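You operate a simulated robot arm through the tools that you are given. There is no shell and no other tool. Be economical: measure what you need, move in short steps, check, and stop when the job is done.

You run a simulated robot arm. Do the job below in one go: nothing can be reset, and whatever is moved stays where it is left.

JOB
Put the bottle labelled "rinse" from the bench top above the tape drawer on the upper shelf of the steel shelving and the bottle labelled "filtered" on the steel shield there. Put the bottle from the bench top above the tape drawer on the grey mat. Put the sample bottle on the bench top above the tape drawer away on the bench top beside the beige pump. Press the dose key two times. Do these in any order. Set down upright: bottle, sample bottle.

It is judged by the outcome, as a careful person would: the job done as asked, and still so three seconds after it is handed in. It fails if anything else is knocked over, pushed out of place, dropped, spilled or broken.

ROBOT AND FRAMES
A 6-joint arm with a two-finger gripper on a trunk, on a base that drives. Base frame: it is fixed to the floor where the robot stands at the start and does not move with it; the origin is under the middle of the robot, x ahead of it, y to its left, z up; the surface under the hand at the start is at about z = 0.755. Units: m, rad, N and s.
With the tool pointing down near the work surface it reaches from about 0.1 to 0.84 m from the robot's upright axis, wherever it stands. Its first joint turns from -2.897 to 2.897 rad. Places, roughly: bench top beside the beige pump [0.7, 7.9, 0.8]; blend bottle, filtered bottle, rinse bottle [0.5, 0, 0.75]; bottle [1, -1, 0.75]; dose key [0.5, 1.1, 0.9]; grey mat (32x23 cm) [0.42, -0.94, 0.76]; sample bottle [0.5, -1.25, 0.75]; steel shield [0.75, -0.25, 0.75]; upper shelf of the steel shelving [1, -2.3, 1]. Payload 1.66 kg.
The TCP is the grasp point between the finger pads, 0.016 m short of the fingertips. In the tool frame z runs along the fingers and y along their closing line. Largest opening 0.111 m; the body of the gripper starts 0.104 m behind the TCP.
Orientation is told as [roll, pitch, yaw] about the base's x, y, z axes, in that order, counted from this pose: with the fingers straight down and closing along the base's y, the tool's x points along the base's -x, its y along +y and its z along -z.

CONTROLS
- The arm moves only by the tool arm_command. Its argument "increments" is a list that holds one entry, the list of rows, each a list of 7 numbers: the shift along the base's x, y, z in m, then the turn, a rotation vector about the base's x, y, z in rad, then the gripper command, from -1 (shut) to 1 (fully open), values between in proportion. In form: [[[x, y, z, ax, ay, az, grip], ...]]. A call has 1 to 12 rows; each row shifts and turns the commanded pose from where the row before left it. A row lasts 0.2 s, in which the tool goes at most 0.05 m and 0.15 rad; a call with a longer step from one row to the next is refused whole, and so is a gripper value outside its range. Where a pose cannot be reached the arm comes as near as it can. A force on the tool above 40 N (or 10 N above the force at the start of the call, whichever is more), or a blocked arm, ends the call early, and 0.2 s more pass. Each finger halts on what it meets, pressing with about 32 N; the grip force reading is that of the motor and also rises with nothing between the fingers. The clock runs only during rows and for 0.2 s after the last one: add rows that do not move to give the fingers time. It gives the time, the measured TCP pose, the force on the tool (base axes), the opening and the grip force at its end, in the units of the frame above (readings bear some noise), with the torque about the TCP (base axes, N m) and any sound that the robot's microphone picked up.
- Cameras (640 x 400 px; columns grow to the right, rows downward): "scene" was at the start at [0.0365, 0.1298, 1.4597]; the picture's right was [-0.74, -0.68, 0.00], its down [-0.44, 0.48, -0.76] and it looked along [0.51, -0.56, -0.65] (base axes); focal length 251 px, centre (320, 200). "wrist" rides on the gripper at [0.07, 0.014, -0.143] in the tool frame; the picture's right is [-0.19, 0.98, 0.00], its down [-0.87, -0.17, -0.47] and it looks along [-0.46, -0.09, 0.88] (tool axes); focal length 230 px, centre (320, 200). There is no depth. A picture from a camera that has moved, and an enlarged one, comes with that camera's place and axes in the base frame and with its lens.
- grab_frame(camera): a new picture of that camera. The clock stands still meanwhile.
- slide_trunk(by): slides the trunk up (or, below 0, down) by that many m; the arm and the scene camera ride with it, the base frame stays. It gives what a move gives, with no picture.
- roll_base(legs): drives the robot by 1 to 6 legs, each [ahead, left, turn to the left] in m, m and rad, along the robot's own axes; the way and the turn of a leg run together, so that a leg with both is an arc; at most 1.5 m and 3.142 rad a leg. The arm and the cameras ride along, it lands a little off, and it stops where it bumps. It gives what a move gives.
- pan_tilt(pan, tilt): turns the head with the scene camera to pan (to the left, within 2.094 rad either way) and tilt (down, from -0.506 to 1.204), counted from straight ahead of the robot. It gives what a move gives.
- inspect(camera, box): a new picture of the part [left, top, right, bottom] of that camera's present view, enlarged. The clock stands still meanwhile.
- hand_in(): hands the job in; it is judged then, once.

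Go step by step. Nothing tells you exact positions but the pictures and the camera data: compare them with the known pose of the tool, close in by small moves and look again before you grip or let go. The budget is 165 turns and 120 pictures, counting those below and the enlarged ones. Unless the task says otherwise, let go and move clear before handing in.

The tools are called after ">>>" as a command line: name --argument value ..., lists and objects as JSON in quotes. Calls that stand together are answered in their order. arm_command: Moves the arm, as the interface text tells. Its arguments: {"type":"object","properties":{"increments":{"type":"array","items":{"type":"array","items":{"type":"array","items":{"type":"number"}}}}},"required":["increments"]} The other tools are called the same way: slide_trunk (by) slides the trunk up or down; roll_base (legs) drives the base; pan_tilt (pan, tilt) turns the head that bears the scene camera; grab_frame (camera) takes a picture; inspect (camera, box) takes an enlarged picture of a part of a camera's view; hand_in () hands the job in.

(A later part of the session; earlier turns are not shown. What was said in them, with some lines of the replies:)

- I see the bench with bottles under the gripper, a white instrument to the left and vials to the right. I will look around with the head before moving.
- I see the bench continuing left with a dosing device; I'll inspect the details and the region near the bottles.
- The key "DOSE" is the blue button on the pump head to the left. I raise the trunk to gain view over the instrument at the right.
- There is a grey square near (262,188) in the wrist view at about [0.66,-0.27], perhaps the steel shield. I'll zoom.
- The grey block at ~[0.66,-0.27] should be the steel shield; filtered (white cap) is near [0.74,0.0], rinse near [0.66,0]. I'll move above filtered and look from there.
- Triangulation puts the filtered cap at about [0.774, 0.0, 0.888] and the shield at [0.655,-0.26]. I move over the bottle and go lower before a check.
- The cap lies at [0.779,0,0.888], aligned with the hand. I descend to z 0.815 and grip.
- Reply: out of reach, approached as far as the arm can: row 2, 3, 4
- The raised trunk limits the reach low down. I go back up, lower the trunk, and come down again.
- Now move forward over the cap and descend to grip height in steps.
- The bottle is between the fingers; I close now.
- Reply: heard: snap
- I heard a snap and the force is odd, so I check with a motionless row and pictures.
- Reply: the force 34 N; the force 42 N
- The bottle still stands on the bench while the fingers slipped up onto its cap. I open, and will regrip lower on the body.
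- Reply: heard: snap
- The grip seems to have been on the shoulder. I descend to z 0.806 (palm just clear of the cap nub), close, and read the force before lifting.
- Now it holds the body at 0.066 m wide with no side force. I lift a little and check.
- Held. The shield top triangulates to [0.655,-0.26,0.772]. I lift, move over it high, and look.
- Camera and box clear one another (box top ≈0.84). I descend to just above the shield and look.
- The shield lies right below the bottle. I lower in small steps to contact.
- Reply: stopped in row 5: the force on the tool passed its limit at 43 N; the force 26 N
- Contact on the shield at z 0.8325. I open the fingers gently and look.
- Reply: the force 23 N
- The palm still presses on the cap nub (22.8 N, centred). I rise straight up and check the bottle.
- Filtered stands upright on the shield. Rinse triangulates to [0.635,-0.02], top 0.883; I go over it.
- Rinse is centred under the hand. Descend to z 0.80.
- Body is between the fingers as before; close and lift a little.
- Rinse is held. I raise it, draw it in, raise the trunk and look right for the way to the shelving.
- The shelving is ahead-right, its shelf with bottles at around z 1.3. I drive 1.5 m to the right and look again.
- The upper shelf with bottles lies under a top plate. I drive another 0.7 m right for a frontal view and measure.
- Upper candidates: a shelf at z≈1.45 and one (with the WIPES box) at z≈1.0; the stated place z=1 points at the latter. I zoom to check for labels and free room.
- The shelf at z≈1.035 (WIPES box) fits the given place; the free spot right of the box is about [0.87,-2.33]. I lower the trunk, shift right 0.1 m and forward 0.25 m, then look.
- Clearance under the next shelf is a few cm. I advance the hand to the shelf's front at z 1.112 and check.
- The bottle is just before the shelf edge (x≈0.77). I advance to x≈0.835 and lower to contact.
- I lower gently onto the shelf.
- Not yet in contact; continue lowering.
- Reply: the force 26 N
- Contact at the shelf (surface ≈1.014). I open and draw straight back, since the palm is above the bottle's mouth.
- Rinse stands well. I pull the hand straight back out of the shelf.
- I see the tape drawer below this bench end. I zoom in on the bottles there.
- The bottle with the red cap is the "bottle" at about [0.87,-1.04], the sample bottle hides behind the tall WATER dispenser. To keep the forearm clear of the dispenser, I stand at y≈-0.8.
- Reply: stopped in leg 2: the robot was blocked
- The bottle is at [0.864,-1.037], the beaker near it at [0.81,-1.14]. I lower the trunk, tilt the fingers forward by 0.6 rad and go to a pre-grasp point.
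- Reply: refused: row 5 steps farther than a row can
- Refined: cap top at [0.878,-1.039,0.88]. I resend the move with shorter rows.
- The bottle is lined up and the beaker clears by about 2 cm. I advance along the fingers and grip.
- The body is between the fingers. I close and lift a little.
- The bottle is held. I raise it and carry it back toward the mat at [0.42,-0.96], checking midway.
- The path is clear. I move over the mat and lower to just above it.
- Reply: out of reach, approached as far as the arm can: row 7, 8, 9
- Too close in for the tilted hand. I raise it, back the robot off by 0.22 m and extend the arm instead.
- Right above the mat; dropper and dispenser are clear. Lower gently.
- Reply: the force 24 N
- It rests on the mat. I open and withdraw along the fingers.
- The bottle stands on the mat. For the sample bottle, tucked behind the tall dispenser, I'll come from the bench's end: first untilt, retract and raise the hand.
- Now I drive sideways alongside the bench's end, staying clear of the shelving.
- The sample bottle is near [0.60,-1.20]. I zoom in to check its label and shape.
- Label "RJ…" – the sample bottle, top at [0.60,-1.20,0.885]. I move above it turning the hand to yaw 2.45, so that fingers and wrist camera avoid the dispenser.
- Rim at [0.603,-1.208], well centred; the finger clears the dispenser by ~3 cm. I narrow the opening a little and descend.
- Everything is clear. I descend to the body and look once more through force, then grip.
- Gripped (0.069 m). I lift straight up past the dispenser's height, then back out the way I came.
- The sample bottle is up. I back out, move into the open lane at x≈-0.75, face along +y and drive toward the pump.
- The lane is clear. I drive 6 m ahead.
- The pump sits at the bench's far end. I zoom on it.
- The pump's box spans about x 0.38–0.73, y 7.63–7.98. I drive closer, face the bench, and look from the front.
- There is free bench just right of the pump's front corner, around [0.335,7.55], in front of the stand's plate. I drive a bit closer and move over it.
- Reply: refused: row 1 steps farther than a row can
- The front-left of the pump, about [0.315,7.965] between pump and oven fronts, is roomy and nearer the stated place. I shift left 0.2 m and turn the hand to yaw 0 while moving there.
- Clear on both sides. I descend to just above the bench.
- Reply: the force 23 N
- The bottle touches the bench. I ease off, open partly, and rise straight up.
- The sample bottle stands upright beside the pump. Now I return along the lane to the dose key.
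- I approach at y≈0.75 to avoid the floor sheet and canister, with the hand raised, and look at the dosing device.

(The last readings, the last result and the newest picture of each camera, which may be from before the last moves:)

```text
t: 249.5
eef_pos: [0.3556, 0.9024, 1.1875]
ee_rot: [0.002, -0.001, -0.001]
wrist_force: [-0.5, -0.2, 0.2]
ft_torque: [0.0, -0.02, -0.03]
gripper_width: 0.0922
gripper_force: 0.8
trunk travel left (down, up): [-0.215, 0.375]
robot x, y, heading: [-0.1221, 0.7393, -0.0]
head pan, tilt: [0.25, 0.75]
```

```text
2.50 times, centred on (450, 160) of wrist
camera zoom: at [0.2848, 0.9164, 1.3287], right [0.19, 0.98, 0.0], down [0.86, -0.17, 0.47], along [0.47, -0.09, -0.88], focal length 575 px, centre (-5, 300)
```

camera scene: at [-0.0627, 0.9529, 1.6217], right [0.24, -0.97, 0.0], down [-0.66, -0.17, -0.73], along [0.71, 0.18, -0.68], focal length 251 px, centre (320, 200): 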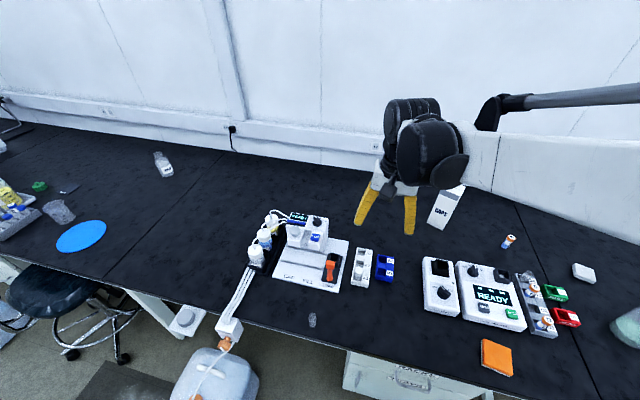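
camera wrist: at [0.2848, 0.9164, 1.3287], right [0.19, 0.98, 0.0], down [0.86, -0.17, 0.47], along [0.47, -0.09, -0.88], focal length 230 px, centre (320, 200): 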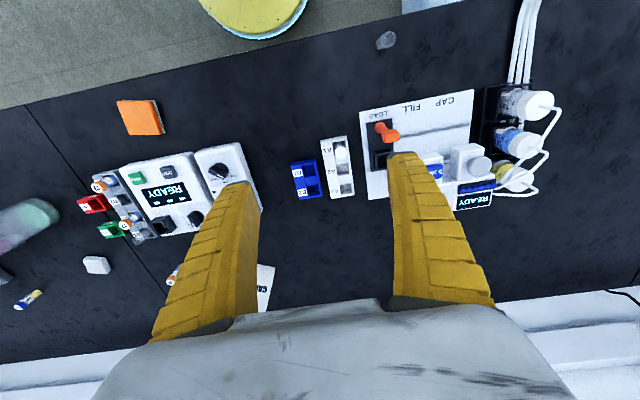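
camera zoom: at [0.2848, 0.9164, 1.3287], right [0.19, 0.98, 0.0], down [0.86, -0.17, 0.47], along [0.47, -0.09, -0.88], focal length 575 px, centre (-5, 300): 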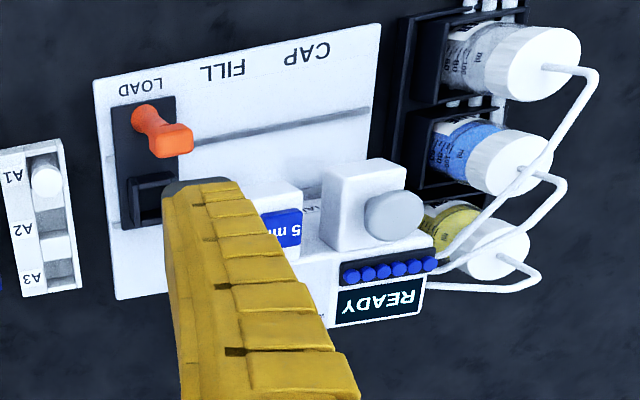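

The blue "5 ml" key on the dispensing block at ≈[0.493,1.113,0.90] is the dose key. I close the fingers and move above it to measure.

>>> arm_command --increments '[[[0.02, 0.03, 0, 0, 0, 0, -1], [0.02, 0.035, 0, 0, 0, 0, -1], [0.02, 0.035, 0, 0, 0, 0, -1], [0.02, 0.035, -0.01, 0, 0, 0, -1], [0.02, 0.035, -0.01, 0, 0, 0, -1], [0.02, 0.03, -0.02, 0, 0, 0, -1], [0.0, 0.01, -0.02, 0, 0, 0, -1], [0, 0, -0.02, 0, 0, 0, -1], [0, 0, 0, 0, 0, 0, -1]]]'

>>> grab_frame --camera "wrist"

>>> inspect --camera "scene" --box '[240, 170, 400, 290]'

```text
t: 251.5
eef_pos: [0.476, 1.1129, 1.1074]
ee_rot: [0.002, -0.001, -0.003]
wrist_force: [0.2, -0.1, -0.1]
ft_torque: [-0.02, -0.03, -0.01]
gripper_width: 0.0
gripper_force: 28.2
trunk travel left (down, up): [-0.215, 0.375]
robot x, y, heading: [-0.1218, 0.7391, 0.003]
head pan, tilt: [0.25, 0.75]
```

```text
19 pictures are left
camera wrist: at [0.4046, 1.1267, 1.2483], right [0.19, 0.98, 0.0], down [0.86, -0.17, 0.47], along [0.47, -0.09, -0.88], focal length 230 px, centre (320, 200)
```

wrist: 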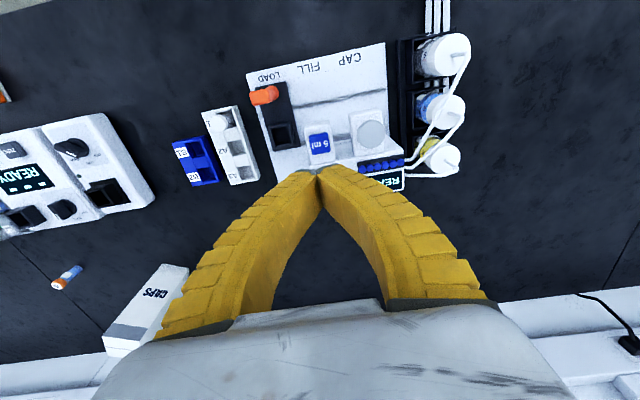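

```text
3.33 times, centred on (320, 230) of scene
camera zoom: at [-0.0628, 0.9529, 1.6216], right [0.25, -0.97, 0.0], down [-0.66, -0.17, -0.73], along [0.71, 0.18, -0.68], focal length 837 px, centre (320, 100)
```

zoom: 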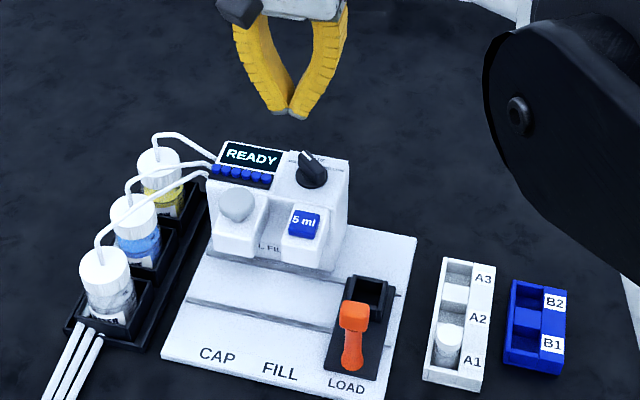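

The key triangulates to [0.50,1.107,0.89]. I move above it and lower to z 0.945 for a check.

>>> arm_command --increments '[[[0.024, -0.005, -0.03, 0, 0, 0, -1], [0, 0, -0.04, 0, 0, 0, -1], [0, 0, -0.04, 0, 0, 0, -1], [0, 0, -0.04, 0, 0, 0, -1], [0, 0, -0.012, 0, 0, 0, -1], [0, 0, 0, 0, 0, 0, -1]]]'

>>> inspect --camera "wrist" --box '[220, 60, 440, 240]'

>>> inspect --camera "scene" --box '[270, 190, 350, 250]'

```text
t: 252.9
eef_pos: [0.4989, 1.1079, 0.9446]
ee_rot: [0.002, -0.002, -0.002]
wrist_force: [0.9, -0.2, 0.7]
ft_torque: [0.0, -0.02, 0.02]
gripper_width: 0.0
gripper_force: 28.4
trunk travel left (down, up): [-0.215, 0.375]
robot x, y, heading: [-0.1227, 0.7393, -0.002]
head pan, tilt: [0.25, 0.75]
```

```text
2.22 times, centred on (330, 150) of wrist
camera zoom: at [0.4288, 1.1211, 1.0862], right [0.19, 0.98, 0.0], down [0.86, -0.17, 0.47], along [0.47, -0.09, -0.88], focal length 511 px, centre (298, 311)
```

zoom: 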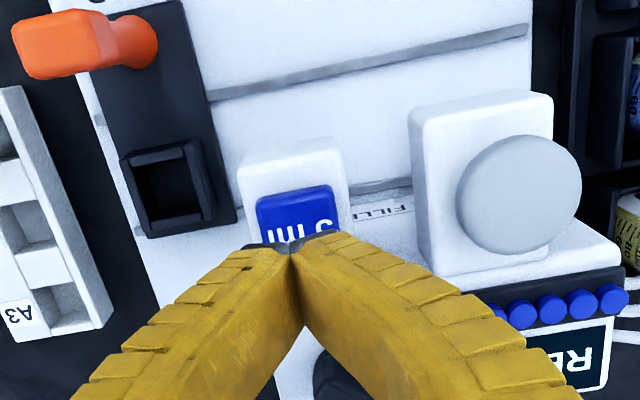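

```text
6.67 times, centred on (310, 220) of scene
camera zoom: at [-0.0627, 0.953, 1.6216], right [0.25, -0.97, 0.0], down [-0.66, -0.17, -0.73], along [0.71, 0.18, -0.68], focal length 1674 px, centre (387, 67)
```

zoom: 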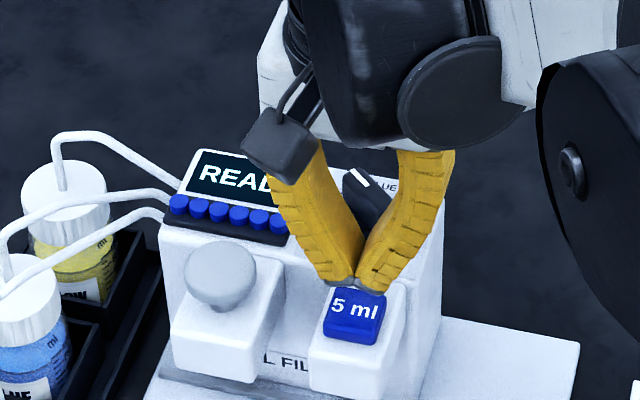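

The fingertips are right over the key. I shift 5 mm back and press down in small steps.

>>> arm_command --increments '[[[-0.005, 0.001, -0.02, 0, 0, 0, -1], [0, 0, -0.01, 0, 0, 0, -1], [0, 0, -0.003, 0, 0, 0, -1], [0, 0, -0.003, 0, 0, 0, -1], [0, 0, -0.002, 0, 0, 0, -1]]]'

```text
t: 254.1
eef_pos: [0.4938, 1.1083, 0.9074]
ee_rot: [0.002, -0.005, -0.002]
wrist_force: [3.2, 0.8, 13.4]
ft_torque: [0.03, -0.04, 0.02]
gripper_width: 0.0058
gripper_force: 28.6
trunk travel left (down, up): [-0.215, 0.375]
robot x, y, heading: [-0.1261, 0.7409, 0.002]
head pan, tilt: [0.25, 0.75]
heard: click
```

A click was heard – the first press. I release by rising 15 mm and look at the display.

>>> arm_command --increments '[[[0, 0, 0.008, 0, 0, 0, -1], [0, 0, 0.012, 0, 0, 0, -1], [0, 0, 0, 0, 0, 0, -1]]]'

>>> inspect --camera "scene" --box '[250, 180, 390, 280]'

```text
t: 254.9
eef_pos: [0.4941, 1.1094, 0.9274]
ee_rot: [0.003, -0.003, -0.002]
wrist_force: [0.2, 0.0, 0.1]
ft_torque: [-0.01, -0.02, -0.03]
gripper_width: 0.0002
gripper_force: 29.0
trunk travel left (down, up): [-0.215, 0.375]
robot x, y, heading: [-0.1211, 0.7386, -0.006]
head pan, tilt: [0.25, 0.75]
```

```text
4.00 times, centred on (320, 230) of scene
camera zoom: at [-0.0627, 0.953, 1.6216], right [0.25, -0.97, 0.0], down [-0.66, -0.17, -0.73], along [0.71, 0.18, -0.68], focal length 1004 px, centre (320, 80)
```

zoom: 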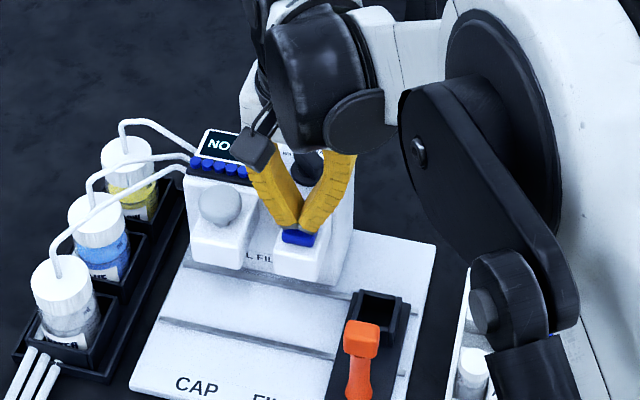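

The first press registered (the display changed to "NO …"). I press a second time in the same way.

>>> arm_command --increments '[[[0, 0, -0.01, 0, 0, 0, -1], [0, 0, -0.005, 0, 0, 0, -1], [0, 0, -0.003, 0, 0, 0, -1], [0, 0, -0.002, 0, 0, 0, -1]]]'

```text
t: 255.9
eef_pos: [0.4927, 1.1089, 0.9074]
ee_rot: [0.003, -0.003, 0.0]
wrist_force: [2.3, -0.1, 15.3]
ft_torque: [0.01, -0.04, 0.01]
gripper_width: 0.0057
gripper_force: 28.8
trunk travel left (down, up): [-0.215, 0.375]
robot x, y, heading: [-0.126, 0.7424, 0.001]
head pan, tilt: [0.25, 0.75]
heard: click
```

The second click came. I rise well clear and check the device.

>>> arm_command --increments '[[[0, 0, 0.01, 0, 0, 0, -1], [0, 0, 0.03, 0, 0, 0, -1], [0, 0, 0.045, 0, 0, 0, -1], [0, 0, 0.045, 0, 0, 0, -1], [0, 0, 0.045, 0, 0, 0, -1], [0, 0, 0.045, 0, 0, 0, -1], [-0.03, -0.02, 0.02, 0, 0, 0, -1], [-0.03, -0.03, 0, 0, 0, 0, -1], [-0.03, -0.03, 0, 0, 0, 0, -1]]]'

>>> inspect --camera "scene" --box '[240, 180, 400, 300]'

```text
t: 257.9
eef_pos: [0.4029, 1.0276, 1.1476]
ee_rot: [0.005, -0.003, -0.001]
wrist_force: [0.1, 0.2, 0.6]
ft_torque: [0.02, -0.02, 0.02]
gripper_width: 0.0002
gripper_force: 28.1
trunk travel left (down, up): [-0.215, 0.375]
robot x, y, heading: [-0.1254, 0.7452, -0.0]
head pan, tilt: [0.25, 0.75]
```

```text
3.33 times, centred on (320, 240) of scene
camera zoom: at [-0.0639, 0.9521, 1.6218], right [0.24, -0.97, 0.0], down [-0.66, -0.17, -0.73], along [0.71, 0.18, -0.68], focal length 837 px, centre (320, 67)
```

zoom: 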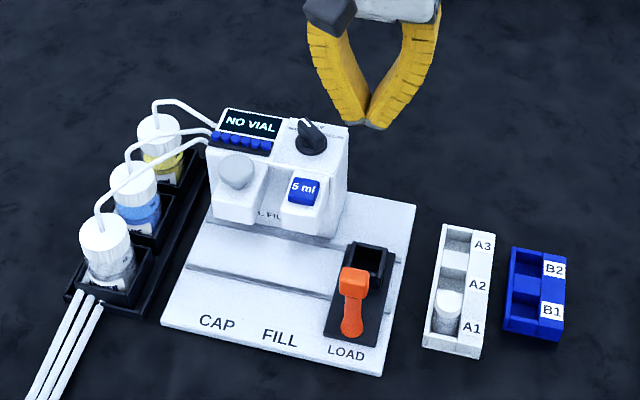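

Both presses are done. One last look at the bench near the shield before handing in.

>>> pan_tilt --pan -0.9 --tilt 0.6

>>> grab_frame --camera "scene"

```text
t: 259.2
eef_pos: [0.4033, 1.0294, 1.1477]
ee_rot: [0.002, -0.002, -0.002]
wrist_force: [-0.1, -0.4, -0.5]
ft_torque: [0.0, -0.02, 0.01]
gripper_width: 0.0001
gripper_force: 28.3
trunk travel left (down, up): [-0.215, 0.375]
robot x, y, heading: [-0.1216, 0.7424, 0.0]
head pan, tilt: [-0.901, 0.6]
```

```text
13 pictures are left
camera scene: at [-0.0882, 0.8633, 1.6345], right [-0.78, -0.62, 0.0], down [-0.35, 0.44, -0.83], along [0.51, -0.65, -0.56], focal length 251 px, centre (320, 200)
```

scene: 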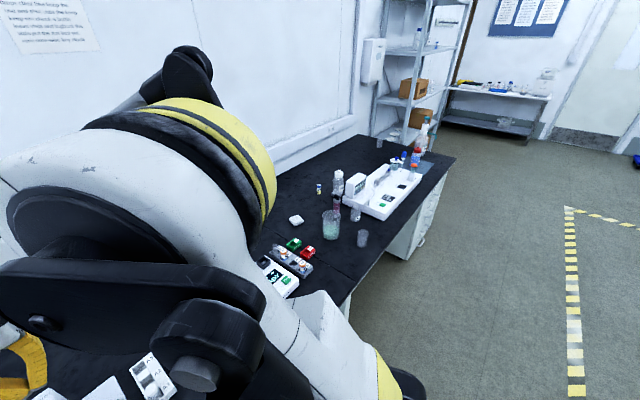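

All stands as placed: the filtered bottle is upright behind the instrument and the hand is clear. I hand in.

>>> hand_in

```text
The job is handed in.
```

All five parts of the job are done and handed in. Two things to know: the device refused to dose, and I had to choose which shelf counts as "upper".

- **Rinse bottle:** it stands upright on the shelf at about z = 1.01, the one holding the WIPES box. There is another shelf above it at about z = 1.45. I chose the lower one because your rough position gave z = 1.
- **Filtered bottle:** it stands upright on the steel shield. My first grip slipped up onto the cap. I heard a snap then and another when I let go, but I saw no damage. On setting down, the hand pressed on the cap with about 23 N.
- **Bottle:** the red-capped one (labelled "DYE MIX J5") stands upright near the middle of the grey mat.
- **Sample bottle:** it stands upright on the bench at the front-left corner of the beige pump. Only part of its label was readable, starting "RJ".
- **Dose key:** I pressed the blue "5 ml" key twice and heard a click each time. The display reads "NO VIAL", so it appears nothing was dispensed.
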